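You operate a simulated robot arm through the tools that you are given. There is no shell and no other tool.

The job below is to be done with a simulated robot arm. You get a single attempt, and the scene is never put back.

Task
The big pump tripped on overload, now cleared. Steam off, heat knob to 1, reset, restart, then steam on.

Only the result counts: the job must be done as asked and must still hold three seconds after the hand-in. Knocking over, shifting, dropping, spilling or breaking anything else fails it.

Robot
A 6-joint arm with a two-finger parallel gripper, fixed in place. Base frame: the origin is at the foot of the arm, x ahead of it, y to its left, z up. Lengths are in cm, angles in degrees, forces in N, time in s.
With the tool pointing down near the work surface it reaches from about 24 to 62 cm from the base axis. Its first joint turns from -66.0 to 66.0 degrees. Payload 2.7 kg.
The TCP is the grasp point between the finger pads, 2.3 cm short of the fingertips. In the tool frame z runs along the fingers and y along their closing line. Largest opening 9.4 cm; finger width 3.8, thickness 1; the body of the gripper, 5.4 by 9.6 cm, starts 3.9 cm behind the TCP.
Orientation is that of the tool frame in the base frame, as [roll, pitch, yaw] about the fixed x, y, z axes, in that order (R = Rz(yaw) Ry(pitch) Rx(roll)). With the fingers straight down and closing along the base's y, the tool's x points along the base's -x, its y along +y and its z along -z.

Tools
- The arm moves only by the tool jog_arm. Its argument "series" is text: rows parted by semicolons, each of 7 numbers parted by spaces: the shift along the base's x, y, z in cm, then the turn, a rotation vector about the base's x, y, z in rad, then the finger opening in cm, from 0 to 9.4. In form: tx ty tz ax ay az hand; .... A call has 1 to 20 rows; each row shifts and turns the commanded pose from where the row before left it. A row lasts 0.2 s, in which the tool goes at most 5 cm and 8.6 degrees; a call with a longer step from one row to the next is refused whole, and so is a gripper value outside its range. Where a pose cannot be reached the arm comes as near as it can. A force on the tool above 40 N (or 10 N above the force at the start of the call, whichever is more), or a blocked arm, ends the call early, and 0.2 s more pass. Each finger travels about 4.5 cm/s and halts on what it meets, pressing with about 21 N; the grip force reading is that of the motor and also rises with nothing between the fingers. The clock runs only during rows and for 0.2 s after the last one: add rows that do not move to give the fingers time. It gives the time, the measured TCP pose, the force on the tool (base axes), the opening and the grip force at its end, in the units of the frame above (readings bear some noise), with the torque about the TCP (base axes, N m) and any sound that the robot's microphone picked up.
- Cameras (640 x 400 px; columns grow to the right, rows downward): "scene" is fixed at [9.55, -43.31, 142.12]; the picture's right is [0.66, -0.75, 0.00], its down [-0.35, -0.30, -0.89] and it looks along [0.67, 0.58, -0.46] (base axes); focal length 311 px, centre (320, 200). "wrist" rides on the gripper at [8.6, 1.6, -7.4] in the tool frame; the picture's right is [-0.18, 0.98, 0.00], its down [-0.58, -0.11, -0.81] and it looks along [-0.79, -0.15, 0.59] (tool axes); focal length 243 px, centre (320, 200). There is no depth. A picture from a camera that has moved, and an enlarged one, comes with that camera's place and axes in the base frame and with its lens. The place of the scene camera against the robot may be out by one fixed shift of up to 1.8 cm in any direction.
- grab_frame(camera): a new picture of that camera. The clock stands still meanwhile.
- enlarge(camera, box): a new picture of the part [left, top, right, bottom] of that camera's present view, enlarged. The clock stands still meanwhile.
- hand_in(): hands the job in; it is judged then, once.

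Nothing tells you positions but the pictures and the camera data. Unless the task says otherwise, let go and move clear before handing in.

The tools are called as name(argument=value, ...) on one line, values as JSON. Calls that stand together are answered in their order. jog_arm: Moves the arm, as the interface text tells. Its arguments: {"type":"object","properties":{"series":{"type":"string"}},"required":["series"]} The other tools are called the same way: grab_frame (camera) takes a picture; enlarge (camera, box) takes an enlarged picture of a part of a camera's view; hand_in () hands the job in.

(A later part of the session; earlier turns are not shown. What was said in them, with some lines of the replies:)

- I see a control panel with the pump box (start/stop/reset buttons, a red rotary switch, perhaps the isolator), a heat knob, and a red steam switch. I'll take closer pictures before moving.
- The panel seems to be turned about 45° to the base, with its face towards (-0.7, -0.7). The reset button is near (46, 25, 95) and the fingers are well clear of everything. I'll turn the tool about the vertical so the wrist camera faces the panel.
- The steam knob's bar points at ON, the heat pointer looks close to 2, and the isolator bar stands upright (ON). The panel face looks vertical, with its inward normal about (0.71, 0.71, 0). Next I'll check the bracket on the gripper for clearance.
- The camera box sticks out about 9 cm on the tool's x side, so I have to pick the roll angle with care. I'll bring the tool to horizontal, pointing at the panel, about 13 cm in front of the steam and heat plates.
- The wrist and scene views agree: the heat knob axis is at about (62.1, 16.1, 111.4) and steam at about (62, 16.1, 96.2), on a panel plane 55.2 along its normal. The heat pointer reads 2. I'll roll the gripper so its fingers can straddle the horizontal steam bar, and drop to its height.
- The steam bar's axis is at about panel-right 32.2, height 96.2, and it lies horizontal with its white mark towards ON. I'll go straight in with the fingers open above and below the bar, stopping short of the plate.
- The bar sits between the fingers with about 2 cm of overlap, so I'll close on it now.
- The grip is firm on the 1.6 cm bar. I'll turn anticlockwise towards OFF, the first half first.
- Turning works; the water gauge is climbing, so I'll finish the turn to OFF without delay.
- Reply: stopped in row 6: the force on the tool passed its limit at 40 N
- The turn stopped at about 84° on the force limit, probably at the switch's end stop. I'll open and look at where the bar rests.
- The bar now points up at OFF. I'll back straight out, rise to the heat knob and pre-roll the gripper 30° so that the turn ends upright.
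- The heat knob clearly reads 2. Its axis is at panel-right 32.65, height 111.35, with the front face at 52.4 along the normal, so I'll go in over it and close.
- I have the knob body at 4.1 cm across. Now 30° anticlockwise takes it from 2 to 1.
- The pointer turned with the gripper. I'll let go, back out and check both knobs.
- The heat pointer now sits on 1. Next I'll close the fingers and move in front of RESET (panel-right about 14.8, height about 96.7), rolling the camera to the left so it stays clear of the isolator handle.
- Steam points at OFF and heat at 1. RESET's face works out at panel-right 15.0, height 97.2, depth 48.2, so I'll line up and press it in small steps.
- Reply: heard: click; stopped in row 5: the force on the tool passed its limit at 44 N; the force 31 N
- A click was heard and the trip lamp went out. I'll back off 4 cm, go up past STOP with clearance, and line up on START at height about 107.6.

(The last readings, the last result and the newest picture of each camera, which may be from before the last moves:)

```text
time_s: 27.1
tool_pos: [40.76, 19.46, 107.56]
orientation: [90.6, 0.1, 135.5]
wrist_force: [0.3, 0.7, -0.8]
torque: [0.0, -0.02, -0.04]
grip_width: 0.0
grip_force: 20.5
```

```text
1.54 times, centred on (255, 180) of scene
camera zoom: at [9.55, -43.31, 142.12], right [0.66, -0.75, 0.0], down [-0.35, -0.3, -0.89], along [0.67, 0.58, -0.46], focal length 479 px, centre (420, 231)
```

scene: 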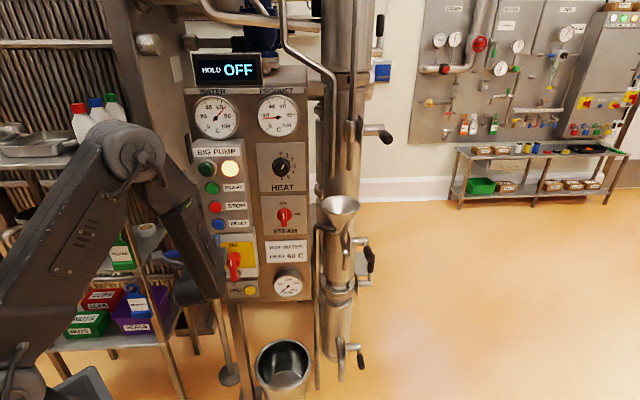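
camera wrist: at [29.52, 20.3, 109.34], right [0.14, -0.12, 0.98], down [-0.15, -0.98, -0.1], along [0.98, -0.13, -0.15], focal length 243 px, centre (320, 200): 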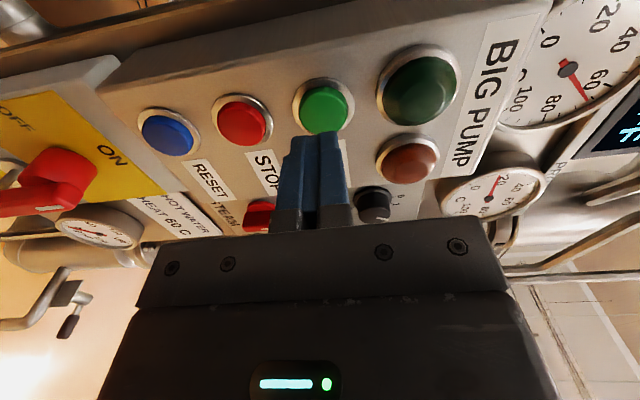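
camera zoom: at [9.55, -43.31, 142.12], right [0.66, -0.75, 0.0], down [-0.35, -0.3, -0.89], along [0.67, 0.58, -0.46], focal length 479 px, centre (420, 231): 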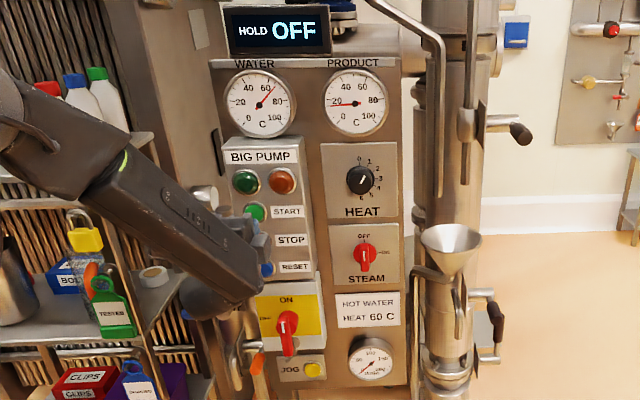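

START is straight ahead of the fingertips. I'll correct slightly and press it in small steps.

jog_arm(series="-0.14 0.14 0.3 0 0 0 0; 1.06 1.06 0 0 0 0 0; 1.06 1.06 0 0 0 0 0; 0.12 0.12 0 0 0 0 0; 0.15 0.15 0 0 0 0 0; 0.15 0.15 0 0 0 0 0; 0.15 0.15 0 0 0 0 0; 0.15 0.15 0 0 0 0 0; 0.15 0.15 0 0 0 0 0")

grab_frame(camera="wrist")

enlarge(camera="scene", box=[180, 50, 330, 310])

```text
time_s: 29.1
tool_pos: [43.44, 22.49, 107.96]
orientation: [90.8, 0.0, 135.5]
wrist_force: [-22.6, -21.2, 6.0]
torque: [0.1, -0.14, -0.26]
grip_width: 0.01
grip_force: 20.7
heard: click
stopped in row 9: the force on the tool passed its limit at 45 N (the readings are from after the stop); the commanded pose is now the measured one
```

```text
taken
camera wrist: at [32.1, 23.19, 109.73], right [0.14, -0.12, 0.98], down [-0.15, -0.98, -0.1], along [0.98, -0.14, -0.16], focal length 243 px, centre (320, 200)
```

wrist: 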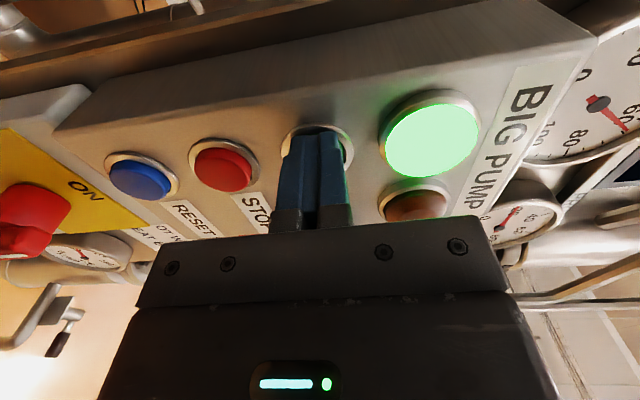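

```text
1.54 times, centred on (255, 180) of scene
camera zoom: at [9.47, -43.38, 142.1], right [0.66, -0.75, 0.0], down [-0.35, -0.3, -0.89], along [0.67, 0.58, -0.46], focal length 479 px, centre (420, 231)
```

zoom: 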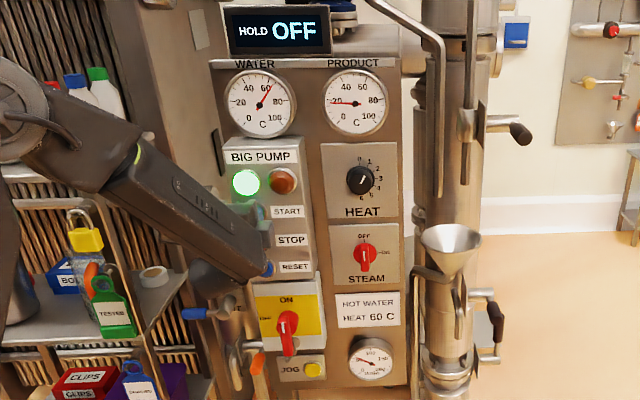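

The pump lamp is green and the flow gauge is rising. I'll back out, then move to the steam knob with the gripper rolled upright (camera down) and the fingers open.

jog_arm(series="-1.77 -1.77 0 0 0 0 0; -1.77 -1.77 0 0 0 0 0; 1.145 -1.093 -1.082 -0.101 -0.101 0 0; 1.145 -1.093 -1.082 -0.101 -0.101 0 0; 1.145 -1.093 -1.082 -0.101 -0.101 0 0; 1.145 -1.093 -1.082 -0.101 -0.101 0 0; 1.145 -1.093 -1.082 -0.101 -0.101 0 6; 1.145 -1.093 -1.082 -0.101 -0.101 0 6; 1.145 -1.093 -1.082 -0.101 -0.101 0 6; 1.145 -1.093 -1.082 -0.101 -0.101 0 6; 1.145 -1.093 -1.082 -0.101 -0.101 0 6; 1.145 -1.093 -1.082 -0.101 -0.101 0 6; 1.145 -1.093 -1.082 -0.101 -0.101 0 6; 0 0 0 0 0 0 6")

grab_frame(camera="wrist")

enlarge(camera="wrist", box=[200, 0, 440, 150])

enlarge(camera="scene", box=[180, 50, 330, 310])

```text
time_s: 32.1
tool_pos: [52.41, 7.16, 95.99]
orientation: [-155.4, 89.5, -111.4]
wrist_force: [-0.4, 1.0, 0.1]
torque: [0.0, 0.0, 0.0]
grip_width: 6.01
grip_force: 0.0
```

```text
taken
camera wrist: at [46.09, 2.98, 87.5], right [-0.68, 0.71, 0.18], down [-0.5, -0.63, 0.59], along [0.53, 0.31, 0.79], focal length 243 px, centre (320, 200)
```

wrist: 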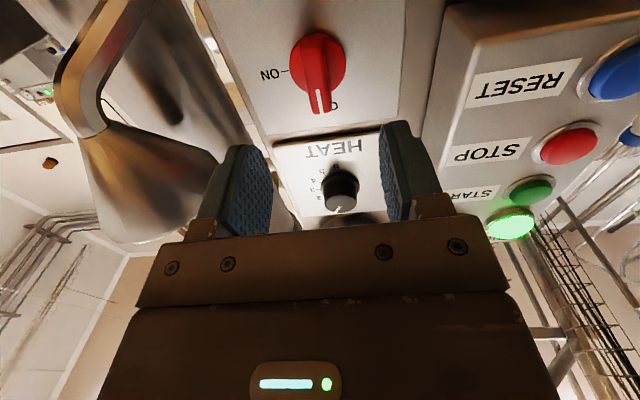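

```text
2.67 times, centred on (320, 75) of wrist
camera zoom: at [46.09, 2.98, 87.5], right [-0.68, 0.71, 0.18], down [-0.5, -0.63, 0.59], along [0.53, 0.31, 0.79], focal length 647 px, centre (320, 533)
```

zoom: 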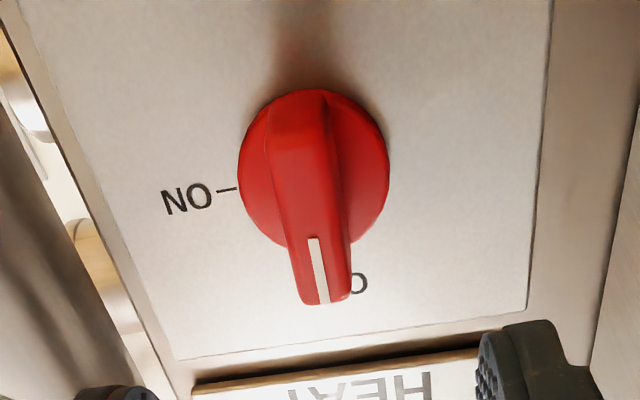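

```text
1.54 times, centred on (255, 180) of scene
camera zoom: at [9.55, -43.31, 142.12], right [0.66, -0.75, 0.0], down [-0.35, -0.3, -0.89], along [0.67, 0.58, -0.46], focal length 479 px, centre (420, 231)
```

zoom: 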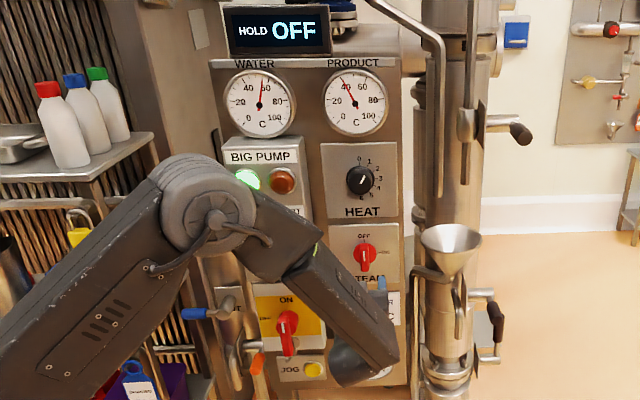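

The bar is vertical at OFF and the product temperature is responding to the running pump. I'll go in over the bar and grip it.

jog_arm(series="1.705 1.547 0.025 0 0 0 8; 1.705 1.547 0.025 0 0 0 8; 1.705 1.547 0.025 0 0 0 8; 1.705 1.547 0.025 0 0 0 8; 0 0 0 0 0 0 8; 0 0 0 0 0 0 0; 0 0 0 0 0 0 0; 0 0 0 0 0 0 0; 0 0 0 0 0 0 0; 0 0 0 0 0 0 0; 0 0 0 0 0 0 0")

grab_frame(camera="wrist")

```text
time_s: 34.5
tool_pos: [59.2, 13.12, 96.24]
orientation: [-167.3, 89.5, -123.0]
wrist_force: [-6.2, 2.7, 0.9]
torque: [0.32, -0.15, 1.08]
grip_width: 1.58
grip_force: 45.2
```

```text
taken
camera wrist: at [52.73, 9.07, 87.67], right [-0.69, 0.71, 0.18], down [-0.5, -0.64, 0.59], along [0.53, 0.31, 0.79], focal length 243 px, centre (320, 200)
```

wrist: 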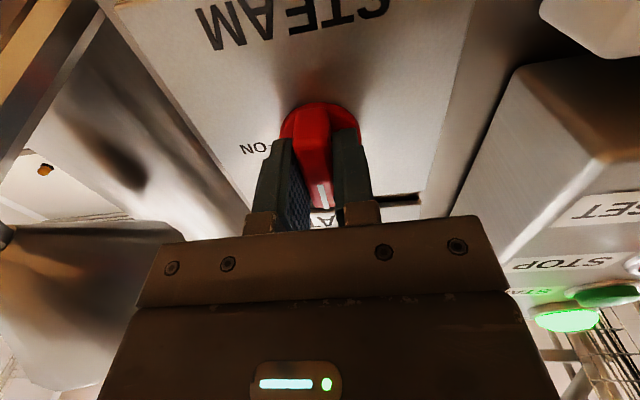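

Gripped. Now clockwise to ON, with a slight shift to relieve the side load.

jog_arm(series="-0.1 0.1 0 0 0 0 0; -0.015 0.015 0 0.101 0.101 0 0; -0.015 0.015 0 0.101 0.101 0 0; -0.015 0.015 0 0.101 0.101 0 0; -0.015 0.015 0 0.101 0.101 0 0; -0.015 0.015 0 0.101 0.101 0 0; -0.015 0.015 0 0.101 0.101 0 0")

grab_frame(camera="wrist")

```text
time_s: 36.1
tool_pos: [59.22, 13.19, 96.25]
orientation: [91.2, 40.8, 135.5]
wrist_force: [-12.2, -18.4, 6.5]
torque: [0.06, -0.09, 1.34]
grip_width: 1.63
grip_force: 45.3
```

```text
taken
camera wrist: at [48.6, 13.26, 91.93], right [-0.34, 0.37, 0.86], down [-0.21, -0.93, 0.31], along [0.92, -0.08, 0.4], focal length 243 px, centre (320, 200)
```

wrist: 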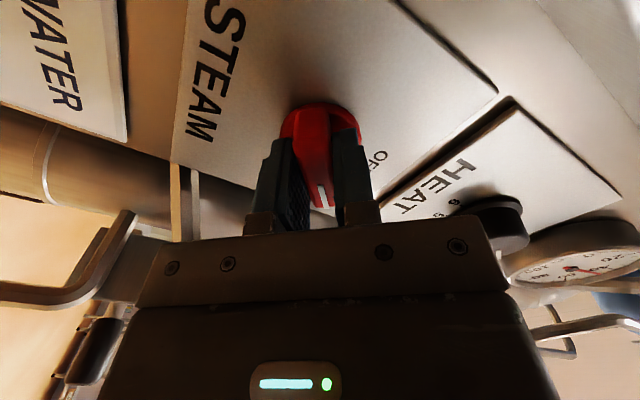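

jog_arm(series="-0.1 -0.1 0 0.101 0.101 0 0; -0.03 0 0 0.101 0.101 0 0; -0.03 0 0 0.101 0.101 0 0; -0.015 0.015 0 0.101 0.101 0 0; -0.015 0.015 0 0.101 0.101 0 0; 0 0 0 0 0 0 0")

grab_frame(camera="wrist")

enlarge(camera="scene", box=[180, 50, 330, 310])

```text
time_s: 37.5
tool_pos: [59.25, 13.15, 96.24]
orientation: [90.7, -0.3, 135.0]
wrist_force: [35.8, -12.1, -7.3]
torque: [0.49, -0.67, -0.02]
grip_width: 1.61
grip_force: 45.0
```

```text
taken
camera wrist: at [47.93, 13.98, 97.93], right [0.14, -0.12, 0.98], down [-0.16, -0.98, -0.1], along [0.98, -0.14, -0.16], focal length 243 px, centre (320, 200)
```

wrist: 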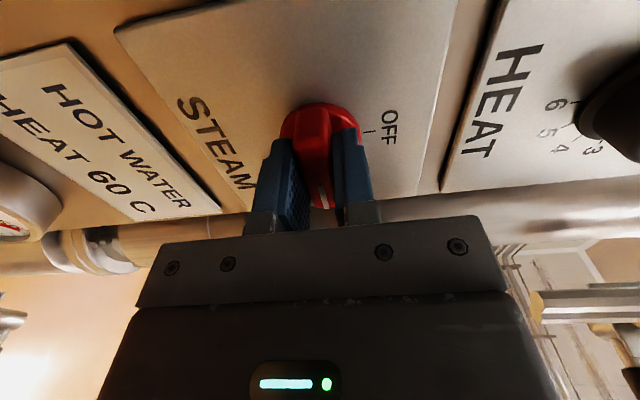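

```text
1.54 times, centred on (255, 180) of scene
camera zoom: at [9.66, -43.35, 142.1], right [0.66, -0.75, 0.0], down [-0.35, -0.3, -0.89], along [0.67, 0.58, -0.46], focal length 479 px, centre (420, 231)
```

zoom: 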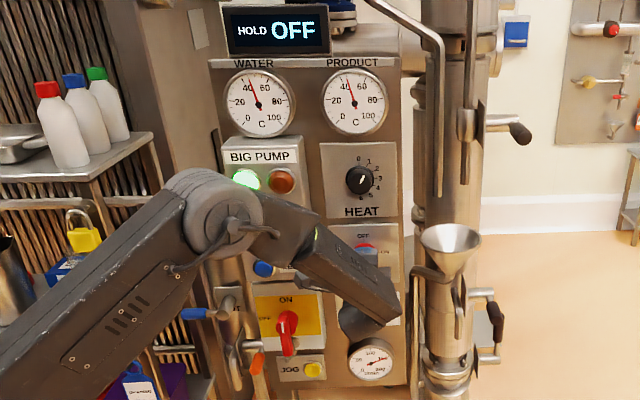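

The bar has been turned through to ON. I'll release it, back out and verify.

jog_arm(series="0 0 0 0 0 0 8; 0 0 0 0 0 0 8; 0 0 0 0 0 0 8; 0 0 0 0 0 0 8; 0 0 0 0 0 0 8; -2.12 -2.12 0 0 0 0 8; -2.12 -2.12 0 0 0 0 8; -2.12 -2.12 0 0 0 0 8; -1.5 -1.5 0 0 0 0 8; 0 0 0 0 0 0 8")

enlarge(camera="wrist", box=[200, 0, 440, 150])

enlarge(camera="scene", box=[180, 50, 330, 310])

enlarge(camera="scene", box=[255, 140, 325, 240])

```text
time_s: 39.7
tool_pos: [51.08, 5.71, 95.94]
orientation: [90.8, 0.0, 135.5]
wrist_force: [-0.6, -0.5, -0.7]
torque: [0.01, 0.02, 0.01]
grip_width: 8.0
grip_force: 0.1
```

```text
2.67 times, centred on (320, 75) of wrist
camera zoom: at [39.85, 6.41, 97.86], right [0.14, -0.12, 0.98], down [-0.15, -0.98, -0.1], along [0.98, -0.13, -0.16], focal length 647 px, centre (320, 533)
```

zoom: 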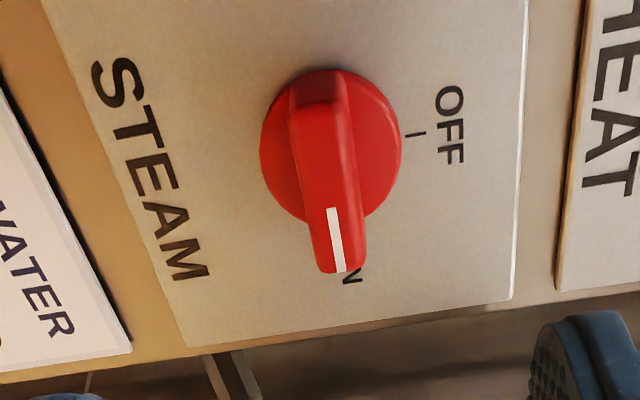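

```text
1.54 times, centred on (255, 180) of scene
camera zoom: at [9.55, -43.31, 142.12], right [0.66, -0.75, 0.0], down [-0.35, -0.3, -0.89], along [0.67, 0.58, -0.46], focal length 479 px, centre (420, 231)
```

zoom: 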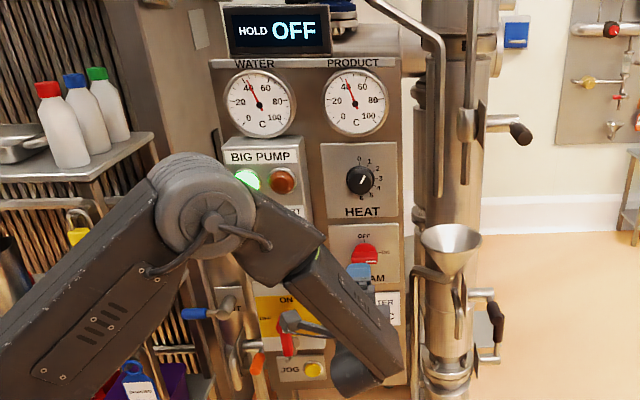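

```text
4.00 times, centred on (290, 190) of scene
camera zoom: at [9.55, -43.31, 142.12], right [0.66, -0.75, 0.0], down [-0.35, -0.3, -0.89], along [0.67, 0.58, -0.46], focal length 1244 px, centre (440, 240)
```

zoom: 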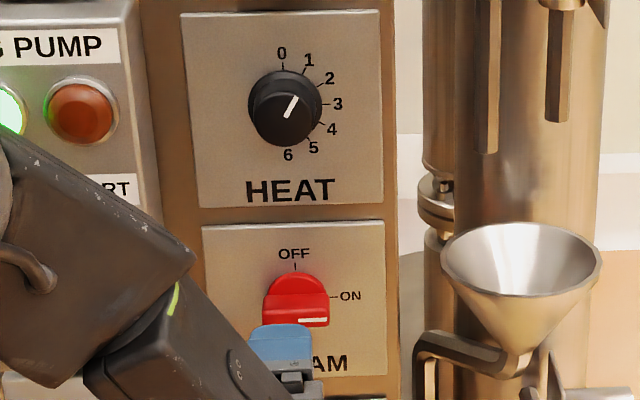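

Steam shows ON, heat is at 1, and the pump lamp is green with the trip lamp dark. I'll draw back further and let a few seconds pass to see that it holds.

jog_arm(series="-2 -2 0 0 0 0 8; -2 -2 0 0 0 0 8; -1 -1 0 0 0 0 8; 0 0 0 0 0 0 8; 0 0 0 0 0 0 8; 0 0 0 0 0 0 8; 0 0 0 0 0 0 8; 0 0 0 0 0 0 8; 0 0 0 0 0 0 8; 0 0 0 0 0 0 8; 0 0 0 0 0 0 8; 0 0 0 0 0 0 8; 0 0 0 0 0 0 8; 0 0 0 0 0 0 8; 0 0 0 0 0 0 8; 0 0 0 0 0 0 8; 0 0 0 0 0 0 8; 0 0 0 0 0 0 8")

enlarge(camera="scene", box=[180, 50, 330, 310])

grab_frame(camera="wrist")

grab_frame(camera="scene")

```text
time_s: 43.5
tool_pos: [46.26, 0.42, 96.03]
orientation: [90.9, 0.0, 135.5]
wrist_force: [-0.3, -0.3, 0.5]
torque: [-0.01, -0.01, -0.01]
grip_width: 8.01
grip_force: 0.1
```

```text
1.54 times, centred on (255, 180) of scene
camera zoom: at [9.55, -43.31, 142.12], right [0.66, -0.75, 0.0], down [-0.35, -0.3, -0.89], along [0.67, 0.58, -0.46], focal length 479 px, centre (420, 231)
```

zoom: 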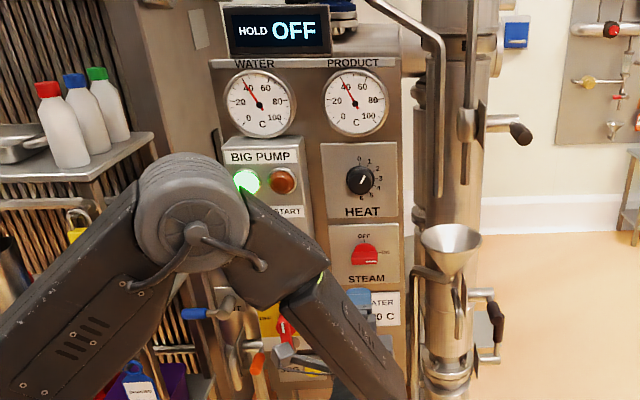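

```text
taken
camera wrist: at [34.96, 1.16, 97.87], right [0.14, -0.12, 0.98], down [-0.15, -0.98, -0.1], along [0.98, -0.13, -0.16], focal length 243 px, centre (320, 200)
```

wrist: 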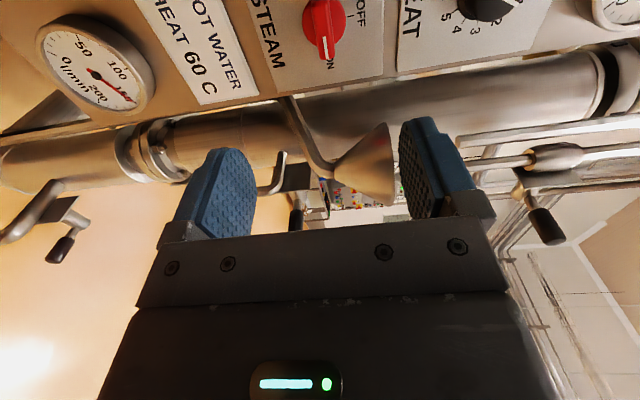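

```text
taken
```

scene: 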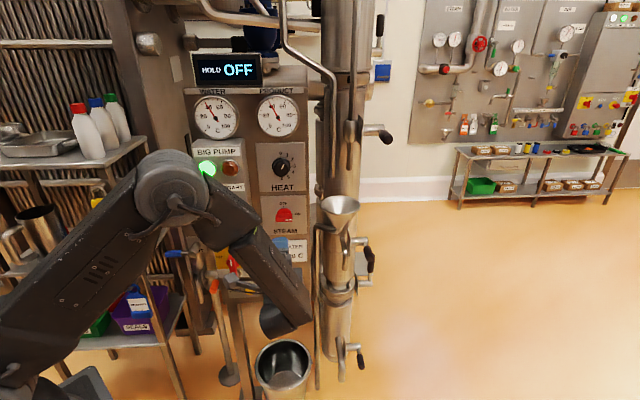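

After several more seconds the pump is still running with flow, the trip lamp is dark, heat is at 1 and steam is ON. The arm is clear of the panel and nothing else looks moved, so I'm handing in.

hand_in()

```text
The job is handed in.
```

The big pump is running again, and I did the steps in the order you gave. I've handed the job in, but no verdict came back with it.

1. **Steam off:** I turned the steam knob to OFF and checked it before touching RESET.
2. **Heat to 1:** The knob was at 2. It now points at 1.
3. **Reset:** I pressed RESET, heard a click, and the trip lamp went out.
4. **Restart:** I pressed START, heard a click, and the green pump lamp came on. The flow gauge rose.
5. **Steam on:** I turned the steam knob back to ON.

At the last look, about four seconds after steam came back on, the pump was still running and the trip lamp was still dark. The steam and heat knobs were where I'd set them. The gripper is open and clear of the panel, and nothing else looked moved.
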